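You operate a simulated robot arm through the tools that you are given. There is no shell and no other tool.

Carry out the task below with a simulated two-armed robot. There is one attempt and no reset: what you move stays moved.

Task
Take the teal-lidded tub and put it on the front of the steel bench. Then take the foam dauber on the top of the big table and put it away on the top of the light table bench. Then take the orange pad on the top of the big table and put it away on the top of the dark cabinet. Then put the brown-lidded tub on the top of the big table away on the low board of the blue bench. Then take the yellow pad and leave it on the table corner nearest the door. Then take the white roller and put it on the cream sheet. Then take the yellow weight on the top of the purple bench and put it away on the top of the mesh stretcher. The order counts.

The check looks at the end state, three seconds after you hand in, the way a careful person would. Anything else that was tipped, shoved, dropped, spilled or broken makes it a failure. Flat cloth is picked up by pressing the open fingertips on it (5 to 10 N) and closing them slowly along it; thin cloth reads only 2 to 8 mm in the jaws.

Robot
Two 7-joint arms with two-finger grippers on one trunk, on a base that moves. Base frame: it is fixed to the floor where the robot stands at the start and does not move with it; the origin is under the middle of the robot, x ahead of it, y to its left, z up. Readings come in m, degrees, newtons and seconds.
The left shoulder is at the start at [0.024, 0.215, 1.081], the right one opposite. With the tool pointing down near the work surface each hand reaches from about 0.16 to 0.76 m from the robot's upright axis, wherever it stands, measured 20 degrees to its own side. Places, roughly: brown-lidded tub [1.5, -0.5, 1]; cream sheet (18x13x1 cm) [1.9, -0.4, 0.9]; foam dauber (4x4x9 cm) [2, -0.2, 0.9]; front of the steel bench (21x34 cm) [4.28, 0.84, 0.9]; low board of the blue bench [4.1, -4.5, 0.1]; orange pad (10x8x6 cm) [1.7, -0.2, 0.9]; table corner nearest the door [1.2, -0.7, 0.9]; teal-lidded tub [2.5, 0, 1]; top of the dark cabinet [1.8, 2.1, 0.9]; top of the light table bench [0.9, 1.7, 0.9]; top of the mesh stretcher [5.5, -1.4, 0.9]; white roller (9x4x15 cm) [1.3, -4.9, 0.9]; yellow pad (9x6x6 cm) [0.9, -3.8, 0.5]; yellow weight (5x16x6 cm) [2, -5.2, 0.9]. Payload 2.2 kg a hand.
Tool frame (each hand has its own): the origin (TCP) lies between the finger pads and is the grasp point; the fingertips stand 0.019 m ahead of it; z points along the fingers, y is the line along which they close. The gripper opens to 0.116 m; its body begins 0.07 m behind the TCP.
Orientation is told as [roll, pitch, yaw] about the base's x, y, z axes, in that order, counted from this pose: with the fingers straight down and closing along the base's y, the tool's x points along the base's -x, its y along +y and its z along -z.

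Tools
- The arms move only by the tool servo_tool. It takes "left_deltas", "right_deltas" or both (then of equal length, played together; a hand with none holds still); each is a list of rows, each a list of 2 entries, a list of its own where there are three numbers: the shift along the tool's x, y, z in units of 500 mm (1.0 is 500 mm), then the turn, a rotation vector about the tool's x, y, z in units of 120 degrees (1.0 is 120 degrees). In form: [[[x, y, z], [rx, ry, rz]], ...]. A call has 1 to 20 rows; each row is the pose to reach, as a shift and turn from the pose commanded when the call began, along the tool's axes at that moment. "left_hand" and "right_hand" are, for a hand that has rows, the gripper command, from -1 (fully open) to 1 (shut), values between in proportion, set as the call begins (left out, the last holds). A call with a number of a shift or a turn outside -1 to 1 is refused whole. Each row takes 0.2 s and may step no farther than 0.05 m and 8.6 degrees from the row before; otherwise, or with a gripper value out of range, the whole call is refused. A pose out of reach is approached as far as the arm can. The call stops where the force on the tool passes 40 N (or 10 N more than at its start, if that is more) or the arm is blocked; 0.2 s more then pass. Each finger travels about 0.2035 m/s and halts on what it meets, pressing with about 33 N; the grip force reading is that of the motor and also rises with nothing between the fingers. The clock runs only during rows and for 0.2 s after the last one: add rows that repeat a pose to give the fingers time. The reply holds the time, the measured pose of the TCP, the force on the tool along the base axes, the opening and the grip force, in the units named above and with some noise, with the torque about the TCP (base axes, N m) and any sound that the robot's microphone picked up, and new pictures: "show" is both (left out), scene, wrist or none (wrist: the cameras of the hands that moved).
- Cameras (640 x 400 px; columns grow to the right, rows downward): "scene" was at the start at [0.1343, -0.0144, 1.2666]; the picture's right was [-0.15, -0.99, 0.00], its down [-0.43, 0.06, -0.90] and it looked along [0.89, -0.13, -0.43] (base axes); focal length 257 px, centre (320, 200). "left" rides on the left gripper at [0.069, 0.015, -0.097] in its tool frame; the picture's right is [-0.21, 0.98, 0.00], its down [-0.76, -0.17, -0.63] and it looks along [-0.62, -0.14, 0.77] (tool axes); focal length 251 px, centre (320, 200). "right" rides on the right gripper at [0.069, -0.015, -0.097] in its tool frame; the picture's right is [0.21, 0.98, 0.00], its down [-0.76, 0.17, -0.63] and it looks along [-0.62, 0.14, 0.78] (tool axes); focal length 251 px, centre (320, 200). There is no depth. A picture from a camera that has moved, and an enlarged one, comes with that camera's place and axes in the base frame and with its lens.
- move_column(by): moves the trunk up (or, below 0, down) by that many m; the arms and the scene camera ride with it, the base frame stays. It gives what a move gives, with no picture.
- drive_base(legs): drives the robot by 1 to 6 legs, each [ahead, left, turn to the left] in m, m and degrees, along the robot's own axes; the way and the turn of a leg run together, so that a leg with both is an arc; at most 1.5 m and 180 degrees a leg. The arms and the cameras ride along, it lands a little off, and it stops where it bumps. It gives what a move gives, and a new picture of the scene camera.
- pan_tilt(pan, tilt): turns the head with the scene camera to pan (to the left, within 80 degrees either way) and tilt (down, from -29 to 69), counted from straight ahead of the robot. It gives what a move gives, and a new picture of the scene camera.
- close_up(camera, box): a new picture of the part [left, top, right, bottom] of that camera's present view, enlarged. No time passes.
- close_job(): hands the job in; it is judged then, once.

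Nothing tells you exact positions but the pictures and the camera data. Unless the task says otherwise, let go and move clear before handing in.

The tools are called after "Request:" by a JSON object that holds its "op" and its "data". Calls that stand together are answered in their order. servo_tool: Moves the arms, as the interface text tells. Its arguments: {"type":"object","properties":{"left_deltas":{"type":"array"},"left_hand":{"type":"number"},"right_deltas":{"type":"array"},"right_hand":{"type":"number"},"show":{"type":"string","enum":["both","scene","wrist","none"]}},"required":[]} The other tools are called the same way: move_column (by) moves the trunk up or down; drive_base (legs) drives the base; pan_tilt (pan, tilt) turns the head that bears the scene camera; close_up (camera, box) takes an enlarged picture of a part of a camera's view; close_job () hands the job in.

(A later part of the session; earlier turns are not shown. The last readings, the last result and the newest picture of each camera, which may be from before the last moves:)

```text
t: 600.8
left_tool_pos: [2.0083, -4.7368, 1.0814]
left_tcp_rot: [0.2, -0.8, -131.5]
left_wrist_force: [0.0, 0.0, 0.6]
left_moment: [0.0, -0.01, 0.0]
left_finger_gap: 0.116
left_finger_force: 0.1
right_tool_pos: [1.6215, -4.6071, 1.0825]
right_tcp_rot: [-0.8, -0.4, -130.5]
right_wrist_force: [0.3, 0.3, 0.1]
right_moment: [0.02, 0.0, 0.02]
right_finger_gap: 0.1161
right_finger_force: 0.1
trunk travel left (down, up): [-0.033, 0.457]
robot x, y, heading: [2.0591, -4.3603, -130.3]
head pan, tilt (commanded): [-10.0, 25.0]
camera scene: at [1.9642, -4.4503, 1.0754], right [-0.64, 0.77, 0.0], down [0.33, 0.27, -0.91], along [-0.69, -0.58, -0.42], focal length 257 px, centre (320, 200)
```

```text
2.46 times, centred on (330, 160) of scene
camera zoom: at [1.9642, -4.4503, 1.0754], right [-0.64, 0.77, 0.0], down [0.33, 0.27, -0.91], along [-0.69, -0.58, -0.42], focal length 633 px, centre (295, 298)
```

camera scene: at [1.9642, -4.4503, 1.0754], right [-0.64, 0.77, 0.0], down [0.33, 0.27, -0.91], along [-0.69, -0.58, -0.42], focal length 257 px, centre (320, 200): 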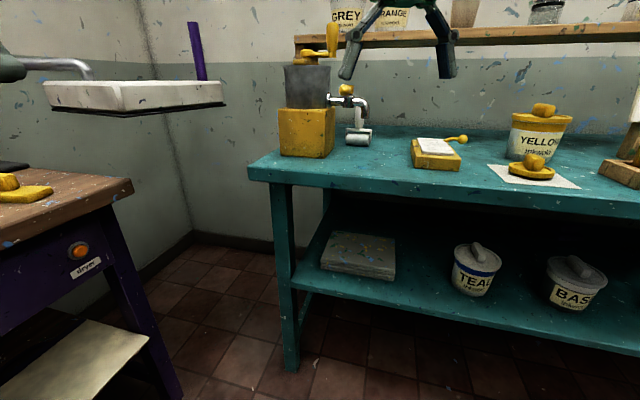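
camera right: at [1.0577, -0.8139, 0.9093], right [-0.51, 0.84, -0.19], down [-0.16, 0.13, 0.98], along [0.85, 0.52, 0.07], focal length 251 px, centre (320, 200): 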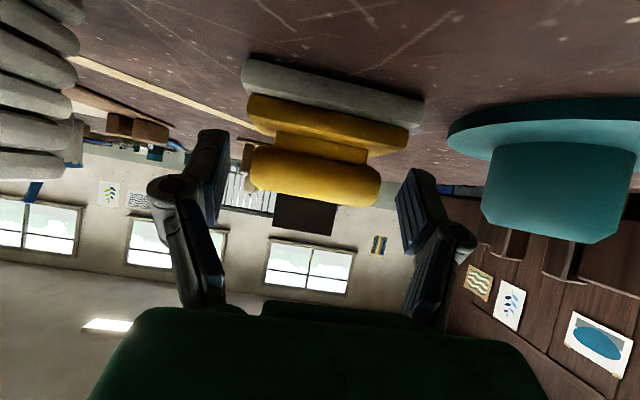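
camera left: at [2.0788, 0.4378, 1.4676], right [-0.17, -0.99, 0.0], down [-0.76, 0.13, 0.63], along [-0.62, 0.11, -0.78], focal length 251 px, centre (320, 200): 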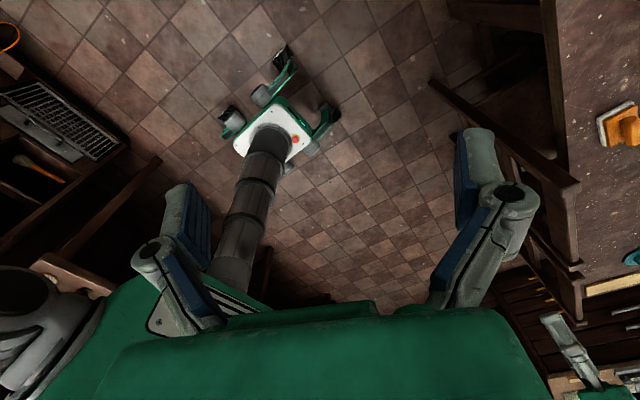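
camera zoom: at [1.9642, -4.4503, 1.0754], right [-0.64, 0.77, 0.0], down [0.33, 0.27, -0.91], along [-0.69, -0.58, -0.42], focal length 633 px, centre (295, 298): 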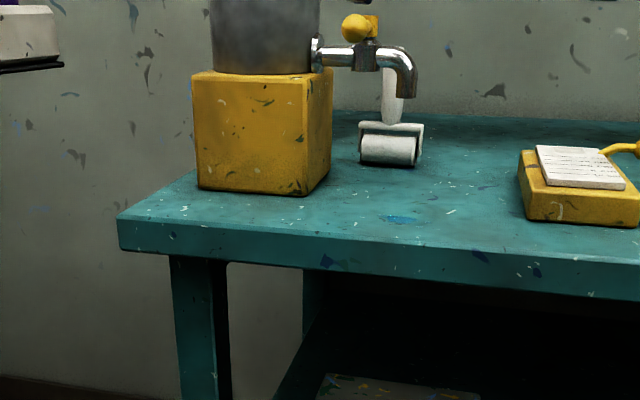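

I found the white roller: a small cylinder with an upright handle, standing right beside/under the tap of the container on the yellow box. I need better views before touching it; let me look through the right wrist camera.

Request:
{"op": "close_up", "data": {"camera": "right", "box": [0, 0, 640, 400]}}

Request:
{"op": "drive_base", "data": {"legs": [[0, -0.25, 0], [0, 0, -10]]}}

Request:
{"op": "pan_tilt", "data": {"pan": 15, "tilt": 25}}

Request:
{"op": "close_up", "data": {"camera": "scene", "box": [240, 60, 440, 200]}}

```text
1.00 times, centred on (320, 200) of right (not enlarged: the box is as wide or as high as the picture)
camera zoom: at [1.6557, -4.5461, 1.179], right [0.88, -0.47, -0.01], down [-0.36, -0.68, 0.64], along [-0.31, -0.56, -0.77], focal length 251 px, centre (320, 200)
```

zoom: 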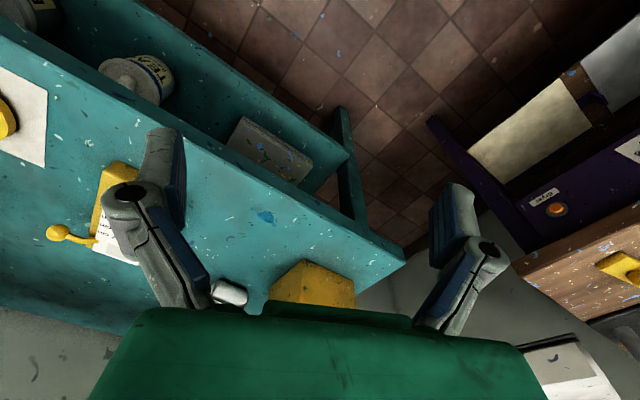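

```text
t: 603.3
left_tool_pos: [1.7616, -4.5761, 1.0786]
left_tcp_rot: [-0.8, -0.6, -141.5]
left_wrist_force: [1.4, -1.0, -0.6]
left_moment: [0.11, 0.05, 0.01]
left_finger_gap: 0.1161
left_finger_force: 0.0
right_tool_pos: [1.4065, -4.3813, 1.0845]
right_tcp_rot: [-1.6, -0.5, -140.4]
right_wrist_force: [1.2, -0.9, -0.9]
right_moment: [0.1, 0.1, -0.01]
right_finger_gap: 0.1161
right_finger_force: 0.1
trunk travel left (down, up): [-0.033, 0.457]
robot x, y, heading: [1.8735, -4.1994, -139.8]
head pan, tilt (commanded): [-10.0, 25.0]
camera scene: at [1.7655, -4.2807, 1.0754], right [-0.5, 0.87, 0.01], down [0.36, 0.22, -0.91], along [-0.79, -0.45, -0.42], focal length 257 px, centre (320, 200)
```

scene: 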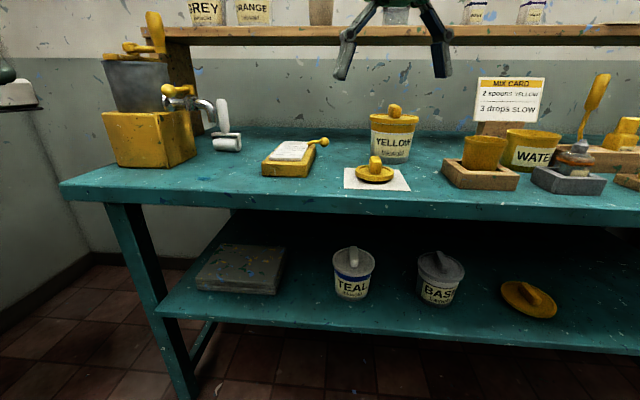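

```text
t: 604.2
left_tool_pos: [1.7705, -4.5815, 1.0766]
left_tcp_rot: [-1.0, -0.4, -141.4]
left_wrist_force: [1.0, -0.6, -0.4]
left_moment: [0.06, 0.07, 0.04]
left_finger_gap: 0.116
left_finger_force: 0.1
right_tool_pos: [1.4139, -4.3862, 1.0853]
right_tcp_rot: [-2.0, -0.7, -140.3]
right_wrist_force: [0.3, -0.3, 1.0]
right_moment: [0.09, 0.05, 0.01]
right_finger_gap: 0.116
right_finger_force: 0.1
trunk travel left (down, up): [-0.033, 0.457]
robot x, y, heading: [1.8715, -4.2032, -140.1]
head pan, tilt (commanded): [15.0, 25.0]
camera scene: at [1.7979, -4.3162, 1.075], right [-0.82, 0.57, 0.01], down [0.24, 0.36, -0.9], along [-0.52, -0.74, -0.43], focal length 257 px, centre (320, 200)
```

scene: 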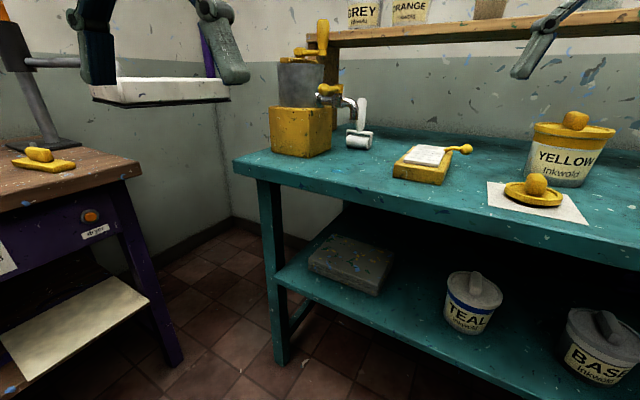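

```text
2.86 times, centred on (340, 130) of scene
camera zoom: at [1.7979, -4.3162, 1.075], right [-0.82, 0.57, 0.01], down [0.24, 0.36, -0.9], along [-0.52, -0.74, -0.43], focal length 735 px, centre (263, 400)
```

zoom: 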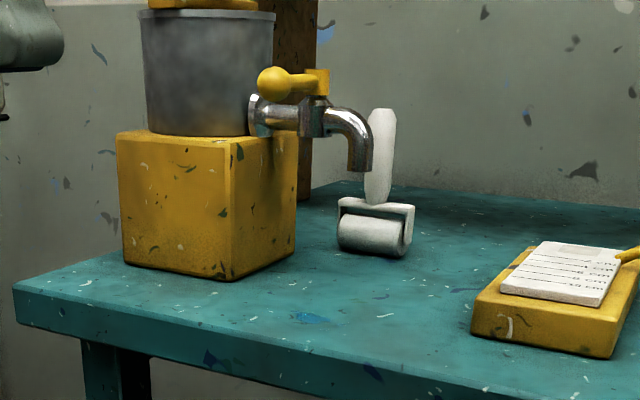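

The two views locate the roller's handle at about [1.261, -4.875] (z 0.94–1.02), with the tap spout 12 cm in front of it. Approaching from this side with the natural wrist keeps the gripper clear of the tap. I'll move closer.

Request:
{"op": "drive_base", "data": {"legs": [[0, 0, 8], [0.26, 0, 0], [0, 0, 20]]}}

Request:
{"op": "move_column", "data": {"by": 0.08}}

Request:
{"op": "pan_tilt", "data": {"pan": -20, "tilt": 25}}

Request:
{"op": "close_up", "data": {"camera": "scene", "box": [220, 60, 440, 200]}}

```text
t: 607.8
left_tool_pos: [1.7584, -4.7646, 1.0805]
left_tcp_rot: [0.2, -0.4, -113.3]
left_wrist_force: [-0.2, 1.0, 0.4]
left_moment: [-0.02, -0.05, -0.02]
left_finger_gap: 0.116
left_finger_force: 0.1
right_tool_pos: [1.351, -4.7607, 1.0829]
right_tcp_rot: [-0.4, -0.5, -112.3]
right_wrist_force: [0.7, 0.5, 0.4]
right_moment: [-0.05, 0.0, 0.01]
right_finger_gap: 0.1159
right_finger_force: 0.0
trunk travel left (down, up): [-0.033, 0.457]
robot x, y, heading: [1.6935, -4.3891, -111.7]
head pan, tilt (commanded): [15.0, 25.0]
camera scene: at [1.6588, -4.5174, 1.0756], right [-0.99, 0.12, -0.01], down [0.06, 0.42, -0.91], along [-0.11, -0.9, -0.42], focal length 257 px, centre (320, 200)
```

scene: 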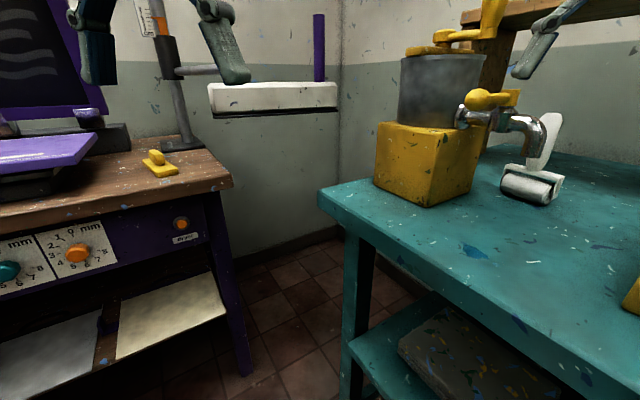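

```text
t: 609.0
left_tool_pos: [1.7782, -4.772, 1.1575]
left_tcp_rot: [-0.7, -0.3, -113.2]
left_wrist_force: [0.1, -0.8, 0.8]
left_moment: [0.05, 0.03, -0.01]
left_finger_gap: 0.1161
left_finger_force: 0.0
right_tool_pos: [1.3722, -4.766, 1.1668]
right_tcp_rot: [-1.5, -0.7, -112.4]
right_wrist_force: [0.8, -1.1, -1.2]
right_moment: [0.01, 0.08, -0.03]
right_finger_gap: 0.1163
right_finger_force: 0.2
trunk travel left (down, up): [-0.113, 0.377]
robot x, y, heading: [1.6984, -4.3925, -111.9]
head pan, tilt (commanded): [15.0, 25.0]
```

```text
t: 610.0
left_tool_pos: [1.7705, -4.7679, 1.1583]
left_tcp_rot: [-0.2, -0.5, -113.4]
left_wrist_force: [0.4, -0.1, -0.2]
left_moment: [-0.02, 0.01, -0.01]
left_finger_gap: 0.1161
left_finger_force: 0.1
right_tool_pos: [1.3637, -4.7625, 1.1658]
right_tcp_rot: [-1.1, -0.8, -112.3]
right_wrist_force: [-0.2, 0.3, 0.3]
right_moment: [0.01, 0.0, -0.03]
right_finger_gap: 0.1163
right_finger_force: 0.1
trunk travel left (down, up): [-0.113, 0.377]
robot x, y, heading: [1.6948, -4.3954, -111.5]
head pan, tilt (commanded): [-20.0, 25.0]
camera scene: at [1.6221, -4.5003, 1.1555], right [-0.74, 0.67, 0.0], down [0.28, 0.32, -0.91], along [-0.61, -0.67, -0.42], focal length 257 px, centre (320, 200)
```

scene: 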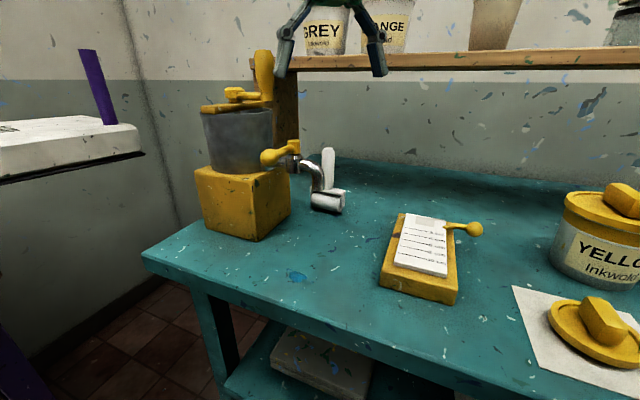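

```text
2.86 times, centred on (330, 130) of scene
camera zoom: at [1.6221, -4.5003, 1.1555], right [-0.74, 0.67, 0.0], down [0.28, 0.32, -0.91], along [-0.61, -0.67, -0.42], focal length 735 px, centre (291, 400)
```

zoom: 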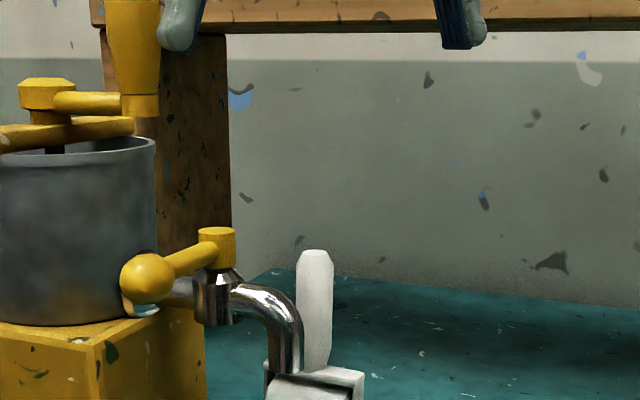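

The handle is clear to the right of the spout, and the wall shelf's front is ~15 cm behind it. I'll bring the hand above the handle with a small opening and check with the wrist camera.

Request:
{"op": "servo_tool", "data": {"right_deltas": [[[-0.06, -0.021, 0], [0.009, 0.007, 0]], [[-0.12, -0.042, 0], [0.009, 0.007, 0]], [[-0.18, -0.063, 0], [0.009, 0.007, 0]], [[-0.24, -0.085, 0], [0.009, 0.007, 0]], [[-0.3, -0.1056, 0], [0.009, 0.007, 0]], [[-0.3, -0.1056, 0], [0.009, 0.007, 0]], [[-0.3, -0.1056, 0], [0.009, 0.007, 0]]], "right_hand": 0.0, "show": "both"}}

```text
t: 611.6
left_tool_pos: [1.7711, -4.769, 1.1578]
left_tcp_rot: [-0.4, -0.2, -113.2]
left_wrist_force: [0.0, 0.2, -0.5]
left_moment: [-0.03, -0.02, 0.0]
left_finger_gap: 0.1163
left_finger_force: 0.0
right_tool_pos: [1.2815, -4.8572, 1.1677]
right_tcp_rot: [-2.4, 0.0, -112.3]
right_wrist_force: [0.2, -1.3, -0.1]
right_moment: [0.02, 0.03, -0.02]
right_finger_gap: 0.0583
right_finger_force: 0.0
right hand out of reach, approached as far as the arm can: row 5, 6, 7
trunk travel left (down, up): [-0.113, 0.377]
robot x, y, heading: [1.6942, -4.3916, -112.1]
head pan, tilt (commanded): [-20.0, 25.0]
camera scene: at [1.621, -4.5006, 1.1554], right [-0.74, 0.67, 0.0], down [0.28, 0.32, -0.91], along [-0.61, -0.67, -0.42], focal length 257 px, centre (320, 200)
camera right: at [1.2951, -4.7908, 1.2642], right [0.98, -0.17, -0.04], down [-0.11, -0.77, 0.63], along [-0.14, -0.61, -0.78], focal length 251 px, centre (320, 200)
```

scene: 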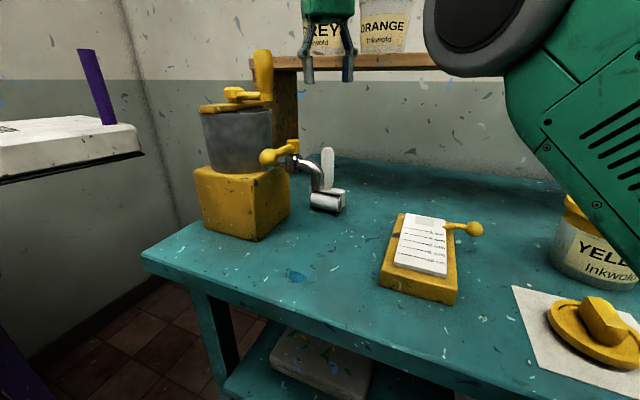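
right: 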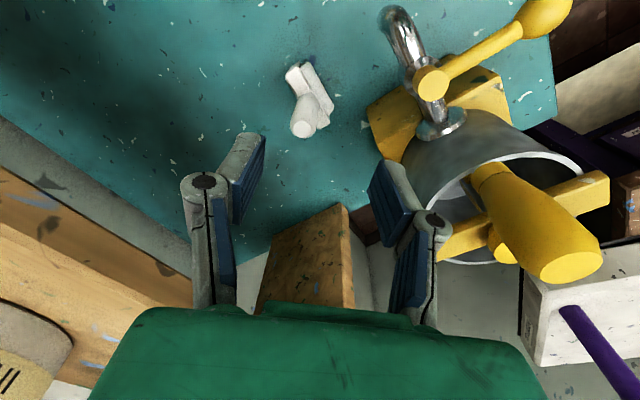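

The wrist view shows the handle's top at about [1.251, -4.887], with the valve and container clear to the side. I'll descend to just above the handle and re-check.

Request:
{"op": "servo_tool", "data": {"right_deltas": [[[-0.009, -0.012, 0.05], [0, 0, 0]], [[-0.009, -0.012, 0.1], [0, 0, 0]], [[-0.009, -0.012, 0.15], [0, 0, 0]], [[-0.009, -0.012, 0.2], [0, 0, 0]], [[-0.009, -0.012, 0.2], [0, 0, 0]]], "show": "both"}}

```text
t: 612.8
left_tool_pos: [1.7691, -4.7687, 1.1571]
left_tcp_rot: [-0.4, -0.3, -113.2]
left_wrist_force: [0.8, -0.2, 1.1]
left_moment: [0.0, -0.04, 0.0]
left_finger_gap: 0.1159
left_finger_force: 0.1
right_tool_pos: [1.269, -4.8558, 1.068]
right_tcp_rot: [-2.1, 0.0, -112.2]
right_wrist_force: [0.7, 1.1, -0.1]
right_moment: [-0.01, -0.01, -0.03]
right_finger_gap: 0.0581
right_finger_force: 0.0
trunk travel left (down, up): [-0.113, 0.377]
robot x, y, heading: [1.6922, -4.3874, -112.0]
head pan, tilt (commanded): [-20.0, 25.0]
camera scene: at [1.6189, -4.4996, 1.1554], right [-0.74, 0.67, 0.0], down [0.28, 0.32, -0.91], along [-0.61, -0.67, -0.43], focal length 257 px, centre (320, 200)
camera right: at [1.2836, -4.7887, 1.1642], right [0.98, -0.17, -0.04], down [-0.11, -0.77, 0.63], along [-0.14, -0.61, -0.78], focal length 251 px, centre (320, 200)
```

scene: 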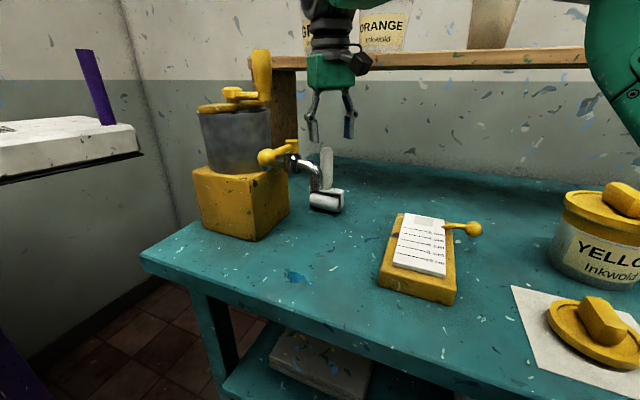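
right: 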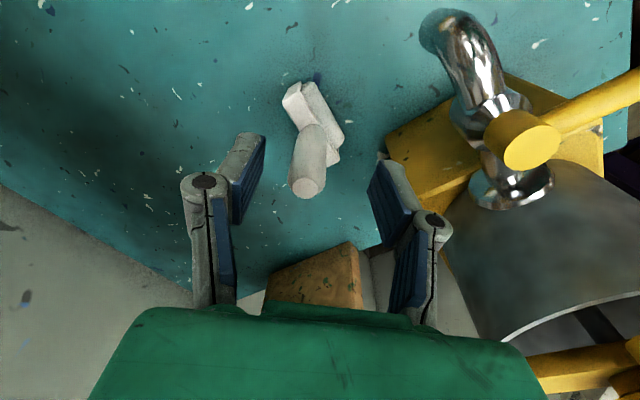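

The handle is directly ahead; I'll shift forward 3.5 cm over it and descend to grip.

Request:
{"op": "servo_tool", "data": {"right_deltas": [[[-0.035, -0.006, 0], [0, 0, 0]], [[-0.07, -0.012, 0], [0, 0, 0]], [[-0.07, -0.012, 0.04], [0, 0, 0]], [[-0.07, -0.012, 0.09], [0, 0, 0]], [[-0.07, -0.012, 0.09], [0, 0, 0]]], "show": "both"}}

```text
t: 614.0
left_tool_pos: [1.7701, -4.7689, 1.1575]
left_tcp_rot: [-0.3, -0.2, -113.3]
left_wrist_force: [0.6, -0.5, 0.0]
left_moment: [0.01, -0.03, 0.01]
left_finger_gap: 0.1154
left_finger_force: 0.0
right_tool_pos: [1.2486, -4.8847, 1.0225]
right_tcp_rot: [-2.2, 0.1, -112.2]
right_wrist_force: [-1.0, -0.3, 0.1]
right_moment: [0.0, -0.03, 0.02]
right_finger_gap: 0.0578
right_finger_force: 0.0
trunk travel left (down, up): [-0.113, 0.377]
robot x, y, heading: [1.6947, -4.3932, -111.7]
head pan, tilt (commanded): [-20.0, 25.0]
camera scene: at [1.6189, -4.4996, 1.1554], right [-0.74, 0.67, 0.0], down [0.28, 0.32, -0.91], along [-0.61, -0.67, -0.43], focal length 257 px, centre (320, 200)
camera right: at [1.2637, -4.8182, 1.1187], right [0.98, -0.17, -0.04], down [-0.11, -0.77, 0.62], along [-0.14, -0.61, -0.78], focal length 251 px, centre (320, 200)
```

scene: 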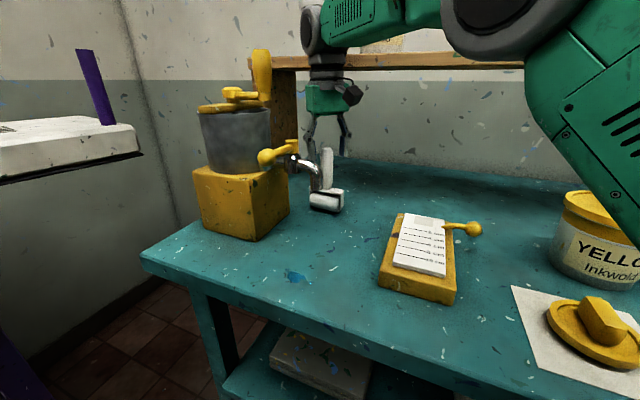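
right: 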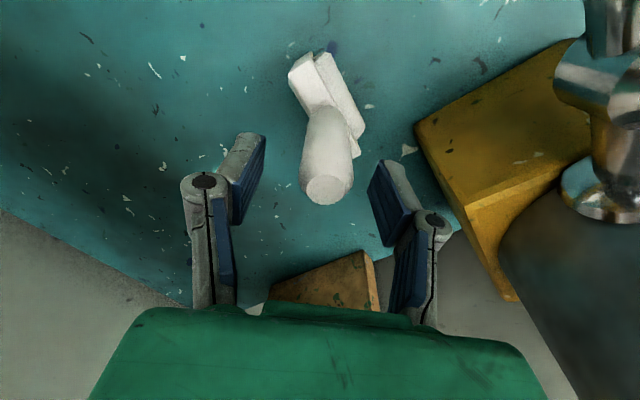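

The handle is between the fingers. Descending 4 cm more and closing.

Request:
{"op": "servo_tool", "data": {"right_deltas": [[[0, 0.002, 0.025], [0, 0, 0]], [[0, 0.004, 0.05], [0, 0, 0]], [[0, 0.004, 0.075], [0, 0, 0]], [[0, 0.004, 0.075], [0, 0, 0]]], "show": "wrist"}}

Request:
{"op": "servo_tool", "data": {"right_deltas": [[[0, 0, 0], [0, 0, 0]], [[0, 0, 0], [0, 0, 0]], [[0, 0, 0], [0, 0, 0]], [[0, 0, 0], [0, 0, 0]]], "right_hand": 1, "show": "wrist"}}

```text
t: 615.0
left_tool_pos: [1.7689, -4.7687, 1.1566]
left_tcp_rot: [-0.3, -0.2, -113.3]
left_wrist_force: [0.1, -0.8, -0.1]
left_moment: [0.01, -0.01, -0.01]
left_finger_gap: 0.116
left_finger_force: 0.1
right_tool_pos: [1.2498, -4.8858, 0.9839]
right_tcp_rot: [-2.2, 0.1, -112.3]
right_wrist_force: [-0.5, 0.4, -0.1]
right_moment: [0.0, 0.02, 0.02]
right_finger_gap: 0.0579
right_finger_force: 0.0
trunk travel left (down, up): [-0.113, 0.377]
robot x, y, heading: [1.6945, -4.391, -112.1]
head pan, tilt (commanded): [-20.0, 25.0]
camera right: at [1.2641, -4.8189, 1.0814], right [0.98, -0.17, -0.04], down [-0.11, -0.77, 0.62], along [-0.14, -0.61, -0.78], focal length 251 px, centre (320, 200)
```

right: 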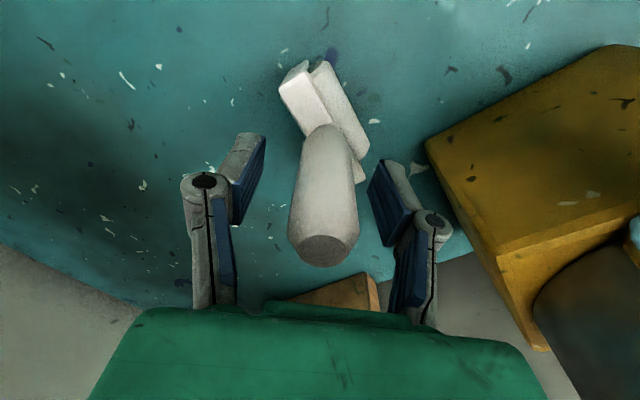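

```text
t: 616.0
left_tool_pos: [1.7694, -4.7683, 1.1575]
left_tcp_rot: [-0.3, -0.2, -113.3]
left_wrist_force: [-0.5, 0.5, -0.7]
left_moment: [0.01, 0.0, -0.01]
left_finger_gap: 0.1159
left_finger_force: 0.1
right_tool_pos: [1.2505, -4.8868, 0.9854]
right_tcp_rot: [-2.2, 0.1, -112.4]
right_wrist_force: [0.6, -1.4, 1.5]
right_moment: [-0.02, 0.02, 0.01]
right_finger_gap: 0.0278
right_finger_force: 33.0
trunk travel left (down, up): [-0.113, 0.377]
robot x, y, heading: [1.6936, -4.3906, -111.7]
head pan, tilt (commanded): [-20.0, 25.0]
camera right: at [1.2644, -4.8192, 1.0817], right [0.98, -0.17, -0.04], down [-0.11, -0.77, 0.62], along [-0.14, -0.61, -0.78], focal length 251 px, centre (320, 200)
```

right: 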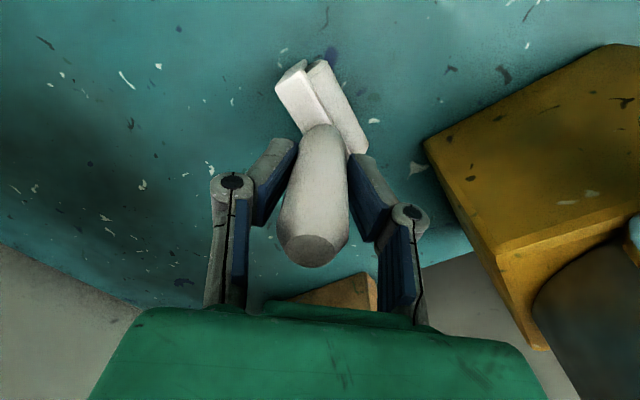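

Gripped on the handle. I'll lift a little, move away from the tap, then back toward me while rising.

Request:
{"op": "servo_tool", "data": {"right_deltas": [[[0, 0, -0.03], [0, 0, 0]], [[0, 0, -0.07], [0, 0, 0]], [[0, 0, -0.11], [0, 0, 0]], [[0, -0.03, -0.14], [0, 0, 0]], [[0, -0.08, -0.14], [0, 0, 0]], [[0, -0.13, -0.14], [0, 0, 0]], [[0.03, -0.17, -0.15], [0, 0, 0]], [[0.08, -0.18, -0.16], [0, 0, 0]], [[0.14, -0.18, -0.18], [0, 0, 0]], [[0.2, -0.18, -0.2], [0, 0, 0]], [[0.26, -0.18, -0.22], [0, 0, 0]], [[0.3, -0.18, -0.24], [0, 0, 0]]], "show": "both"}}

```text
t: 617.3
left_tool_pos: [1.7729, -4.7681, 1.1572]
left_tcp_rot: [-0.4, -0.1, -113.2]
left_wrist_force: [0.5, -0.2, -0.3]
left_moment: [0.01, 0.02, -0.05]
left_finger_gap: 0.1161
left_finger_force: 0.1
right_tool_pos: [1.2192, -4.8712, 1.0578]
right_tcp_rot: [-2.1, 0.4, -111.4]
right_wrist_force: [-0.3, -0.4, -1.1]
right_moment: [0.02, 0.02, -0.03]
right_finger_gap: 0.0278
right_finger_force: 32.9
trunk travel left (down, up): [-0.113, 0.377]
robot x, y, heading: [1.6985, -4.3925, -111.8]
head pan, tilt (commanded): [-20.0, 25.0]
stopped in row 6 (right hand): the force on the tool passed its limit at 50 N (the readings are from after the stop); the commanded pose is now the measured one
camera scene: at [1.625, -4.5022, 1.1555], right [-0.75, 0.67, 0.01], down [0.28, 0.32, -0.91], along [-0.61, -0.67, -0.42], focal length 257 px, centre (320, 200)
camera right: at [1.2326, -4.8039, 1.1547], right [0.99, -0.16, -0.03], down [-0.1, -0.78, 0.62], along [-0.12, -0.61, -0.78], focal length 251 px, centre (320, 200)
```

scene: 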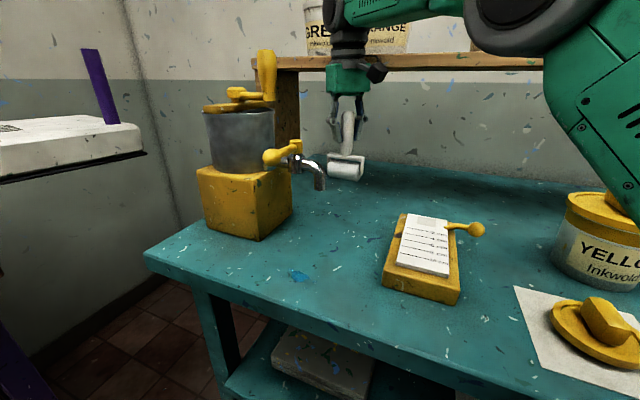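
right: 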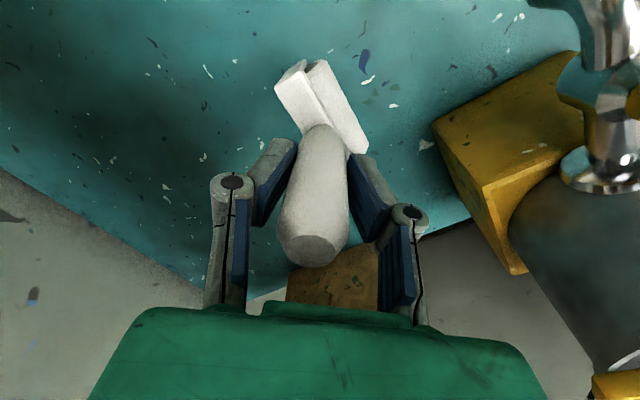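

The move brushed the wall shelf's edge with the wrist and stopped; nothing seems disturbed and the roller is held. I'll go straight back toward me instead, which leads away from both shelf and tap.

Request:
{"op": "servo_tool", "data": {"right_deltas": [[[0.04, 0, 0], [0, 0, 0]], [[0.09, 0, 0], [0, 0, 0]], [[0.15, 0, -0.01], [0, 0, 0]], [[0.21, 0, -0.03], [0, 0, 0]], [[0.27, 0, -0.05], [0, 0, 0]], [[0.33, 0, -0.07], [0, 0, 0]], [[0.39, 0, -0.09], [0, 0, 0]], [[0.39, 0, -0.09], [0, 0, 0]]], "show": "both"}}

```text
t: 619.1
left_tool_pos: [1.7656, -4.7645, 1.1569]
left_tcp_rot: [-0.1, -0.1, -113.1]
left_wrist_force: [0.0, -0.6, -0.5]
left_moment: [0.03, -0.03, -0.02]
left_finger_gap: 0.1162
left_finger_force: 0.0
right_tool_pos: [1.2847, -4.6884, 1.1019]
right_tcp_rot: [-1.8, 0.3, -111.5]
right_wrist_force: [0.8, -0.4, -0.8]
right_moment: [0.02, 0.01, 0.01]
right_finger_gap: 0.0275
right_finger_force: 32.7
trunk travel left (down, up): [-0.113, 0.377]
robot x, y, heading: [1.6961, -4.3887, -111.7]
head pan, tilt (commanded): [-20.0, 25.0]
camera scene: at [1.6154, -4.4978, 1.1552], right [-0.74, 0.67, 0.0], down [0.29, 0.32, -0.9], along [-0.6, -0.67, -0.43], focal length 257 px, centre (320, 200)
camera right: at [1.2973, -4.6198, 1.198], right [0.99, -0.16, -0.03], down [-0.11, -0.77, 0.62], along [-0.12, -0.61, -0.78], focal length 251 px, centre (320, 200)
```

scene: 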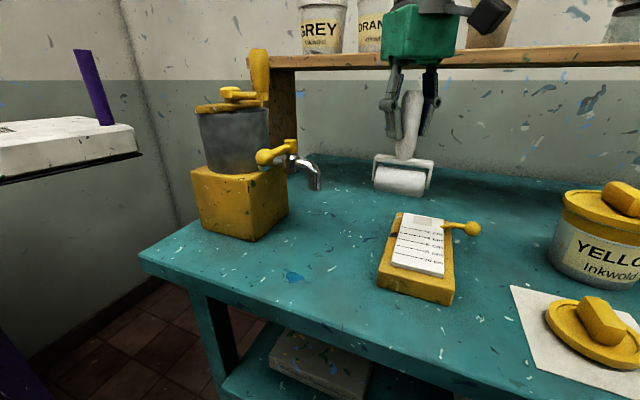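
right: 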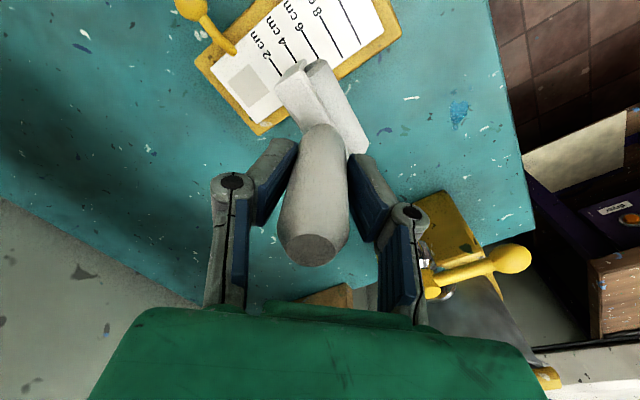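

The white roller is held. I'll raise it, back away from the bench, and drive back up the corridor toward the chair side of the big table.

Request:
{"op": "servo_tool", "data": {"right_deltas": [[[0.04, 0, -0.03], [0, 0, 0]], [[0.08, 0, -0.07], [0, 0, 0]], [[0.1, 0, -0.11], [0, 0, 0]], [[0.1, 0, -0.15], [0, 0, 0]], [[0.1, 0, -0.18], [0, 0, 0]]], "show": "none"}}

Request:
{"op": "drive_base", "data": {"legs": [[-0.36, 0, 0], [0, 0, -134], [1.5, 0, 0], [1.5, 0, 0], [1.25, 0, 0]]}}

Request:
{"op": "pan_tilt", "data": {"pan": -40, "tilt": 25}}

```text
t: 620.3
left_tool_pos: [1.771, -4.7669, 1.1576]
left_tcp_rot: [-0.3, -0.1, -113.2]
left_wrist_force: [-0.5, -0.4, 0.8]
left_moment: [0.0, 0.0, -0.01]
left_finger_gap: 0.1159
left_finger_force: 0.1
right_tool_pos: [1.3102, -4.6428, 1.1934]
right_tcp_rot: [-2.0, 0.3, -111.5]
right_wrist_force: [0.4, -0.4, -0.3]
right_moment: [0.03, 0.03, 0.0]
right_finger_gap: 0.0275
right_finger_force: 33.0
trunk travel left (down, up): [-0.113, 0.377]
robot x, y, heading: [1.6905, -4.392, -111.9]
head pan, tilt (commanded): [-20.0, 25.0]
```

```text
t: 648.2
left_tool_pos: [-0.3205, 0.0178, 1.1568]
left_tcp_rot: [-0.2, -0.1, 114.7]
left_wrist_force: [-0.6, 0.0, 0.2]
left_moment: [-0.01, 0.02, 0.01]
left_finger_gap: 0.1159
left_finger_force: 0.0
right_tool_pos: [0.0794, 0.2765, 1.1926]
right_tcp_rot: [-1.9, 0.2, 116.4]
right_wrist_force: [0.2, 0.1, -1.5]
right_moment: [-0.02, -0.02, -0.01]
right_finger_gap: 0.0276
right_finger_force: 32.7
trunk travel left (down, up): [-0.113, 0.377]
robot x, y, heading: [0.0069, -0.1786, 116.1]
head pan, tilt (commanded): [-20.0, 25.0]
camera scene: at [-0.0196, -0.0502, 1.1554], right [0.99, 0.11, 0.0], down [0.05, -0.42, -0.91], along [-0.1, 0.9, -0.42], focal length 257 px, centre (320, 200)
```

scene: 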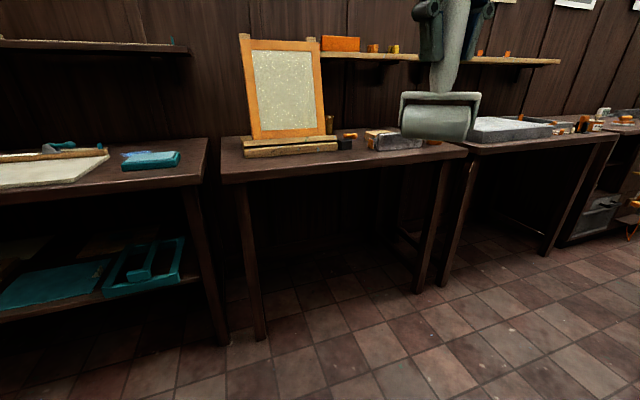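

```text
t: 649.1
left_tool_pos: [-0.3193, 0.0159, 1.157]
left_tcp_rot: [-0.2, 0.0, 114.7]
left_wrist_force: [-0.1, -0.5, -0.1]
left_moment: [0.01, 0.02, -0.03]
left_finger_gap: 0.1166
left_finger_force: 0.1
right_tool_pos: [0.0821, 0.2751, 1.1927]
right_tcp_rot: [-1.9, 0.2, 116.4]
right_wrist_force: [-0.3, -0.3, -0.5]
right_moment: [0.01, 0.03, 0.0]
right_finger_gap: 0.0277
right_finger_force: 32.6
trunk travel left (down, up): [-0.113, 0.377]
robot x, y, heading: [0.0061, -0.1824, 115.9]
head pan, tilt (commanded): [-40.0, 25.0]
camera scene: at [0.0123, -0.0525, 1.1555], right [0.97, -0.24, 0.0], down [-0.1, -0.41, -0.91], along [0.22, 0.88, -0.42], focal length 257 px, centre (320, 200)
```

scene: 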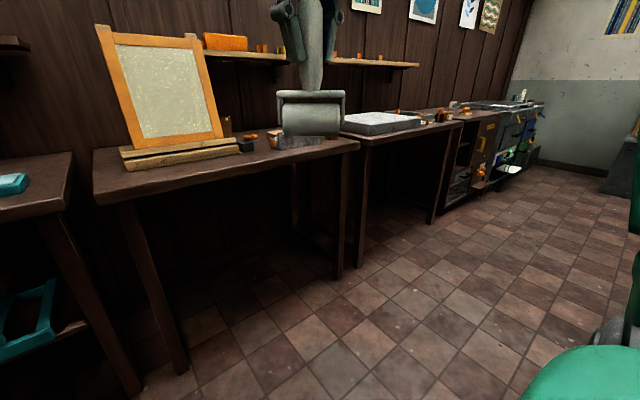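

Now around the near corner: I'll drive along the chair side to stand in front of the cream sheet, between the first chair and the teal mat.

Request:
{"op": "drive_base", "data": {"legs": [[0, 0, -85.1], [1.5, 0, 0], [0.06, 0, 0], [0, 0, -68.7], [0.57, 0, 0], [0, 0, -23]]}}

Request:
{"op": "pan_tilt", "data": {"pan": -15, "tilt": 40}}

```text
t: 667.9
left_tool_pos: [2.1402, 0.0764, 1.1574]
left_tcp_rot: [-0.3, 0.0, -63.1]
left_wrist_force: [-0.4, -0.7, -0.4]
left_moment: [0.01, 0.0, -0.01]
left_finger_gap: 0.116
left_finger_force: 0.0
right_tool_pos: [1.7507, -0.196, 1.1927]
right_tcp_rot: [-1.9, 0.1, -61.4]
right_wrist_force: [-1.2, 0.8, -1.1]
right_moment: [-0.02, -0.03, 0.0]
right_finger_gap: 0.0276
right_finger_force: 33.0
trunk travel left (down, up): [-0.113, 0.377]
robot x, y, heading: [1.8045, 0.2612, -61.9]
head pan, tilt (commanded): [-40.0, 25.0]
camera scene: at [1.807, 0.1334, 1.1555], right [-0.98, 0.2, 0.0], down [0.09, 0.42, -0.91], along [-0.19, -0.89, -0.42], focal length 257 px, centre (320, 200)
```

scene: 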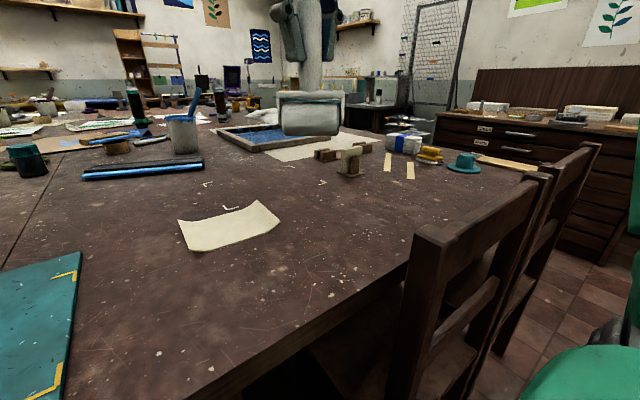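

```text
t: 668.8
left_tool_pos: [2.1402, 0.0781, 1.1563]
left_tcp_rot: [-0.2, 0.2, -63.0]
left_wrist_force: [0.4, -0.1, -0.2]
left_moment: [-0.03, 0.03, 0.0]
left_finger_gap: 0.116
left_finger_force: 0.0
right_tool_pos: [1.7485, -0.1947, 1.1936]
right_tcp_rot: [-2.0, 0.1, -61.3]
right_wrist_force: [-0.5, 0.0, -0.6]
right_moment: [0.0, 0.02, 0.0]
right_finger_gap: 0.0275
right_finger_force: 32.6
trunk travel left (down, up): [-0.113, 0.377]
robot x, y, heading: [1.8076, 0.2616, -61.7]
head pan, tilt (commanded): [-15.0, 40.0]
camera scene: at [1.8451, 0.1407, 1.1322], right [-0.97, -0.23, 0.0], down [-0.15, 0.63, -0.76], along [0.17, -0.74, -0.64], focal length 257 px, centre (320, 200)
```

scene: 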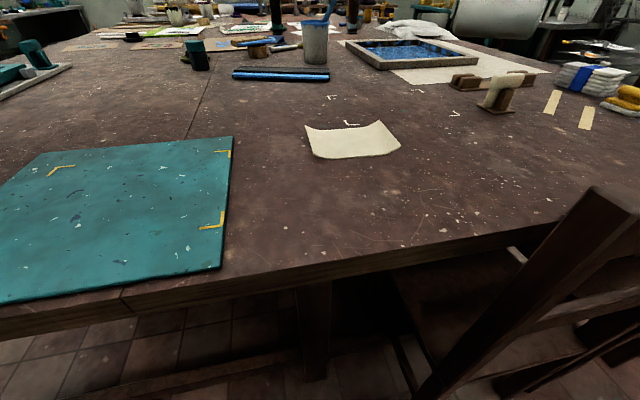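

The cream sheet is right ahead, centered near [1.90, -0.41]. I'll carry the roller over its middle while lowering to a safe height.

Request:
{"op": "servo_tool", "data": {"right_deltas": [[[-0.065, 0.007, 0.033], [0, 0, 0]], [[-0.131, 0.015, 0.067], [0, 0, 0]], [[-0.196, 0.022, 0.1], [0, 0, 0]], [[-0.262, 0.03, 0.134], [0, 0, 0]], [[-0.327, 0.037, 0.167], [0, 0, 0]], [[-0.392, 0.044, 0.2], [0, 0, 0]], [[-0.458, 0.052, 0.234], [0, 0, 0]], [[-0.523, 0.059, 0.267], [0, 0, 0]], [[-0.523, 0.059, 0.267], [0, 0, 0]]], "show": "both"}}

```text
t: 670.8
left_tool_pos: [2.1405, 0.0802, 1.1555]
left_tcp_rot: [-0.3, 0.3, -63.2]
left_wrist_force: [-0.4, -0.1, 0.2]
left_moment: [-0.03, 0.0, 0.01]
left_finger_gap: 0.116
left_finger_force: 0.0
right_tool_pos: [1.8973, -0.41, 1.0589]
right_tcp_rot: [-2.0, 0.0, -61.5]
right_wrist_force: [-0.9, 0.8, -1.4]
right_moment: [-0.01, 0.0, 0.02]
right_finger_gap: 0.0275
right_finger_force: 32.4
trunk travel left (down, up): [-0.113, 0.377]
robot x, y, heading: [1.8102, 0.2591, -61.8]
head pan, tilt (commanded): [-15.0, 40.0]
camera scene: at [1.8461, 0.1408, 1.1322], right [-0.97, -0.23, 0.0], down [-0.15, 0.63, -0.76], along [0.17, -0.74, -0.64], focal length 257 px, centre (320, 200)
camera right: at [1.853, -0.3566, 1.1561], right [0.75, 0.66, -0.03], down [0.53, -0.57, 0.63], along [0.39, -0.49, -0.78], focal length 251 px, centre (320, 200)
```

scene: 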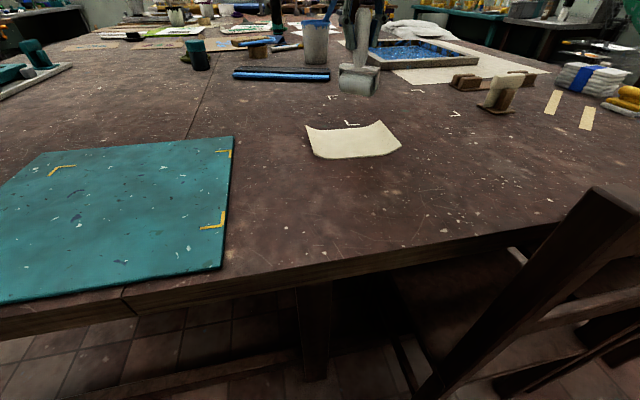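
right: 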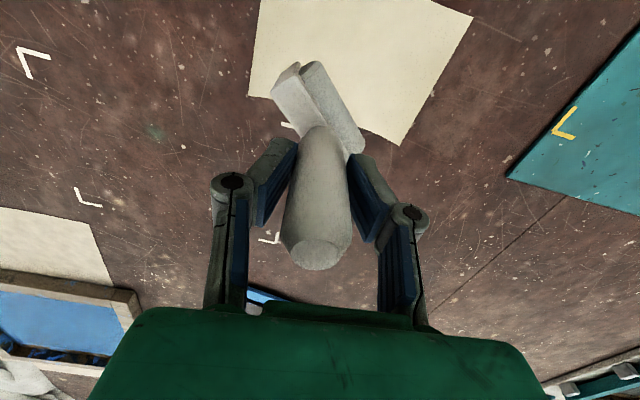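

The wrist view puts the sheet's center at about [1.90, -0.383], so I'll shift ~2.7 cm back toward me, then descend.

Request:
{"op": "servo_tool", "data": {"right_deltas": [[[0.02, 0.015, 0.0], [0, 0, 0]], [[0.043, 0.03, 0.02], [0, 0, 0]], [[0.043, 0.03, 0.06], [0, 0, 0]], [[0.043, 0.03, 0.1], [0, 0, 0]], [[0.043, 0.03, 0.13], [0, 0, 0]], [[0.043, 0.03, 0.13], [0, 0, 0]]], "show": "both"}}

```text
t: 672.1
left_tool_pos: [2.1408, 0.0785, 1.1553]
left_tcp_rot: [-0.3, 0.3, -63.1]
left_wrist_force: [-0.8, -0.2, 0.9]
left_moment: [0.03, 0.02, 0.0]
left_finger_gap: 0.116
left_finger_force: 0.1
right_tool_pos: [1.8969, -0.3857, 0.9923]
right_tcp_rot: [-1.9, 0.2, -61.5]
right_wrist_force: [0.9, -0.8, -1.1]
right_moment: [-0.01, 0.0, 0.02]
right_finger_gap: 0.0275
right_finger_force: 33.0
trunk travel left (down, up): [-0.113, 0.377]
robot x, y, heading: [1.8046, 0.2594, -61.8]
head pan, tilt (commanded): [-15.0, 40.0]
camera scene: at [1.8466, 0.1402, 1.132], right [-0.97, -0.23, 0.0], down [-0.15, 0.63, -0.76], along [0.17, -0.74, -0.65], focal length 257 px, centre (320, 200)
camera right: at [1.8529, -0.3329, 1.0897], right [0.75, 0.66, -0.03], down [0.53, -0.58, 0.63], along [0.39, -0.49, -0.78], focal length 251 px, centre (320, 200)
```

scene: 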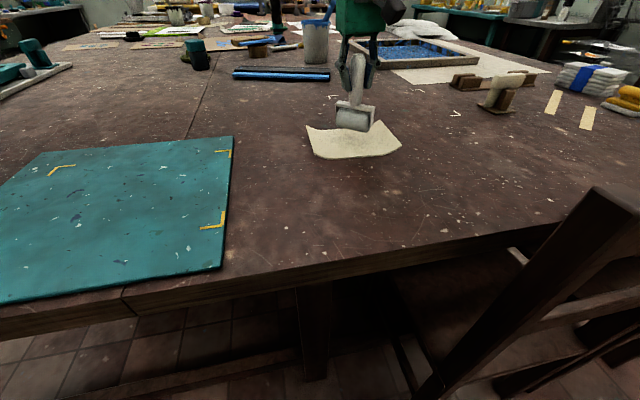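
right: 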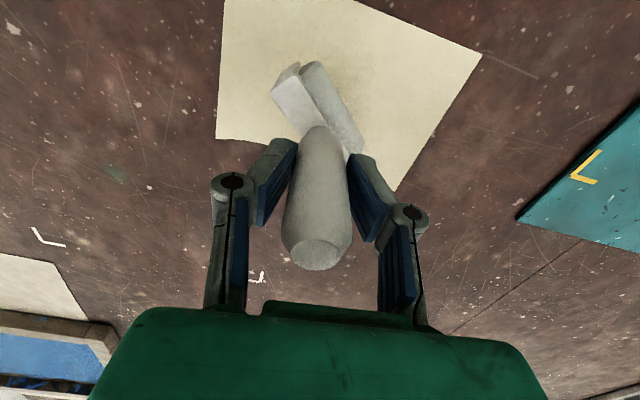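

The roller is over the middle of the sheet, about 2 cm above it. Slow descent to contact.

Request:
{"op": "servo_tool", "data": {"right_deltas": [[[0, 0, 0.008], [0, 0, 0]], [[0, 0, 0.016], [0, 0, 0]], [[0, 0, 0.024], [0, 0, 0]], [[0, 0, 0.024], [0, 0, 0]]], "show": "none"}}

Request:
{"op": "servo_tool", "data": {"right_deltas": [[[0, 0, 0.005], [0, 0, 0]], [[0, 0, 0.01], [0, 0, 0]], [[0, 0, 0.01], [0, 0, 0]]], "show": "none"}}

Request:
{"op": "servo_tool", "data": {"right_deltas": [[[0, 0, 0.005], [0, 0, 0]], [[0, 0, 0.008], [0, 0, 0]], [[0, 0, 0.008], [0, 0, 0]]], "show": "wrist"}}

```text
t: 673.1
left_tool_pos: [2.1413, 0.0778, 1.1558]
left_tcp_rot: [-0.3, 0.3, -63.1]
left_wrist_force: [-0.5, -1.0, 0.1]
left_moment: [0.0, 0.03, 0.0]
left_finger_gap: 0.1158
left_finger_force: 0.1
right_tool_pos: [1.8975, -0.3867, 0.9798]
right_tcp_rot: [-1.9, 0.1, -61.4]
right_wrist_force: [-0.3, -1.5, -1.1]
right_moment: [0.01, -0.05, -0.04]
right_finger_gap: 0.0276
right_finger_force: 33.2
trunk travel left (down, up): [-0.113, 0.377]
robot x, y, heading: [1.8108, 0.2603, -61.6]
head pan, tilt (commanded): [-15.0, 40.0]
```

```text
t: 674.0
left_tool_pos: [2.1408, 0.0789, 1.1565]
left_tcp_rot: [-0.3, 0.5, -63.0]
left_wrist_force: [0.2, 0.2, -0.6]
left_moment: [0.02, -0.01, -0.04]
left_finger_gap: 0.116
left_finger_force: 0.1
right_tool_pos: [1.8968, -0.3853, 0.9757]
right_tcp_rot: [-2.0, 0.1, -61.4]
right_wrist_force: [-0.5, -1.1, -0.8]
right_moment: [0.03, 0.01, 0.01]
right_finger_gap: 0.0276
right_finger_force: 32.4
trunk travel left (down, up): [-0.113, 0.377]
robot x, y, heading: [1.8059, 0.2585, -61.6]
head pan, tilt (commanded): [-15.0, 40.0]
```

```text
t: 674.8
left_tool_pos: [2.1419, 0.0791, 1.1548]
left_tcp_rot: [-0.3, 0.5, -63.1]
left_wrist_force: [0.8, -0.8, 0.4]
left_moment: [-0.05, -0.03, 0.0]
left_finger_gap: 0.116
left_finger_force: 0.1
right_tool_pos: [1.8966, -0.387, 0.9718]
right_tcp_rot: [-1.9, 0.1, -61.5]
right_wrist_force: [0.0, 0.4, -2.0]
right_moment: [0.02, -0.03, -0.02]
right_finger_gap: 0.0271
right_finger_force: 32.9
trunk travel left (down, up): [-0.113, 0.377]
robot x, y, heading: [1.807, 0.2579, -61.6]
head pan, tilt (commanded): [-15.0, 40.0]
camera right: at [1.8528, -0.3333, 1.069], right [0.75, 0.66, -0.03], down [0.53, -0.58, 0.62], along [0.39, -0.49, -0.78], focal length 251 px, centre (320, 200)
```

right: 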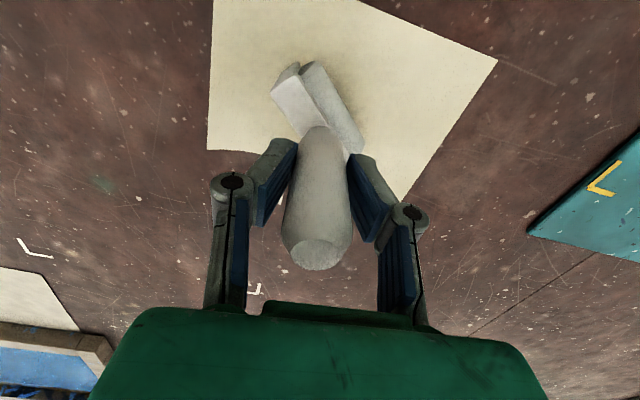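

Request:
{"op": "servo_tool", "data": {"right_deltas": [[[0, 0, 0.005], [0, 0, 0]], [[0, 0, 0.008], [0, 0, 0]], [[0, 0, 0.008], [0, 0, 0]]], "show": "none"}}

Request:
{"op": "servo_tool", "data": {"right_deltas": [[[0, 0, 0.005], [0, 0, 0]], [[0, 0, 0.008], [0, 0, 0]], [[0, 0, 0.008], [0, 0, 0]]], "show": "none"}}

```text
t: 675.5
left_tool_pos: [2.1425, 0.0784, 1.1551]
left_tcp_rot: [-0.4, 0.3, -63.1]
left_wrist_force: [-0.3, -0.5, -0.6]
left_moment: [-0.01, -0.01, -0.04]
left_finger_gap: 0.1161
left_finger_force: 0.1
right_tool_pos: [1.8964, -0.3872, 0.9685]
right_tcp_rot: [-1.9, 0.0, -61.4]
right_wrist_force: [-0.4, -1.4, 2.5]
right_moment: [-0.03, -0.19, -0.01]
right_finger_gap: 0.0274
right_finger_force: 33.2
trunk travel left (down, up): [-0.113, 0.377]
robot x, y, heading: [1.8081, 0.2614, -61.7]
head pan, tilt (commanded): [-15.0, 40.0]
```

```text
t: 676.4
left_tool_pos: [2.14, 0.0804, 1.1565]
left_tcp_rot: [-0.3, 0.1, -63.1]
left_wrist_force: [0.3, 0.0, 0.7]
left_moment: [-0.01, 0.0, -0.04]
left_finger_gap: 0.1163
left_finger_force: 0.1
right_tool_pos: [1.8963, -0.385, 0.9671]
right_tcp_rot: [-2.0, -0.2, -61.5]
right_wrist_force: [-1.7, -2.9, 23.1]
right_moment: [-0.34, -0.44, -0.08]
right_finger_gap: 0.0275
right_finger_force: 33.0
trunk travel left (down, up): [-0.113, 0.377]
robot x, y, heading: [1.804, 0.2601, -61.8]
head pan, tilt (commanded): [-15.0, 40.0]
```

Contact. Easing up 2 mm, then opening to release.

Request:
{"op": "servo_tool", "data": {"right_deltas": [[[0, 0, -0.004], [0, 0, 0]], [[0, 0, -0.005], [0, 0, 0]]], "show": "none"}}

Request:
{"op": "servo_tool", "data": {"right_deltas": [[[0, 0, 0], [0, 0, 0]], [[0, 0, 0], [0, 0, 0]], [[0, 0, 0], [0, 0, 0]], [[0, 0, 0], [0, 0, 0]]], "right_hand": 0.2, "show": "both"}}

```text
t: 677.0
left_tool_pos: [2.1417, 0.0808, 1.1577]
left_tcp_rot: [-0.3, 0.1, -63.0]
left_wrist_force: [0.8, 0.1, 0.5]
left_moment: [0.0, 0.01, 0.01]
left_finger_gap: 0.1161
left_finger_force: 0.2
right_tool_pos: [1.8967, -0.3861, 0.9671]
right_tcp_rot: [-2.0, 0.1, -61.3]
right_wrist_force: [-1.2, -1.4, 18.4]
right_moment: [-0.34, -0.31, -0.03]
right_finger_gap: 0.0275
right_finger_force: 32.9
trunk travel left (down, up): [-0.113, 0.377]
robot x, y, heading: [1.8044, 0.259, -61.6]
head pan, tilt (commanded): [-15.0, 40.0]
```

```text
t: 678.0
left_tool_pos: [2.1419, 0.0766, 1.155]
left_tcp_rot: [-0.3, 0.2, -63.1]
left_wrist_force: [-0.5, -0.5, 0.7]
left_moment: [-0.03, 0.02, -0.03]
left_finger_gap: 0.116
left_finger_force: 0.1
right_tool_pos: [1.8969, -0.3877, 0.968]
right_tcp_rot: [-2.0, 0.1, -61.3]
right_wrist_force: [0.0, 0.6, 0.1]
right_moment: [-0.02, 0.01, 0.01]
right_finger_gap: 0.0464
right_finger_force: 0.0
trunk travel left (down, up): [-0.113, 0.377]
robot x, y, heading: [1.8078, 0.2637, -62.0]
head pan, tilt (commanded): [-15.0, 40.0]
camera scene: at [1.8468, 0.1403, 1.132], right [-0.97, -0.23, 0.0], down [-0.15, 0.63, -0.76], along [0.17, -0.74, -0.65], focal length 257 px, centre (320, 200)
camera right: at [1.8525, -0.3335, 1.0637], right [0.75, 0.66, -0.03], down [0.53, -0.58, 0.62], along [0.39, -0.49, -0.78], focal length 251 px, centre (320, 200)
```

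scene: 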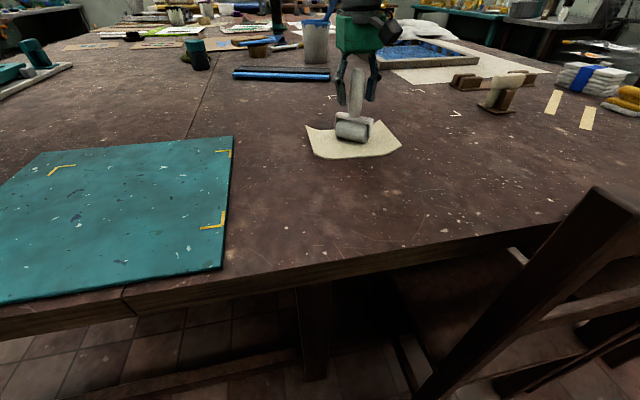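
right: 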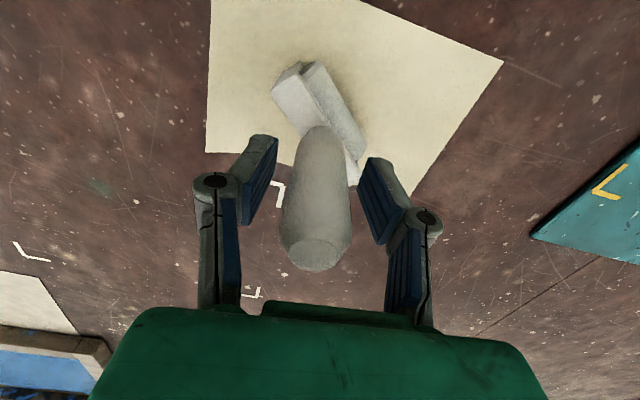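

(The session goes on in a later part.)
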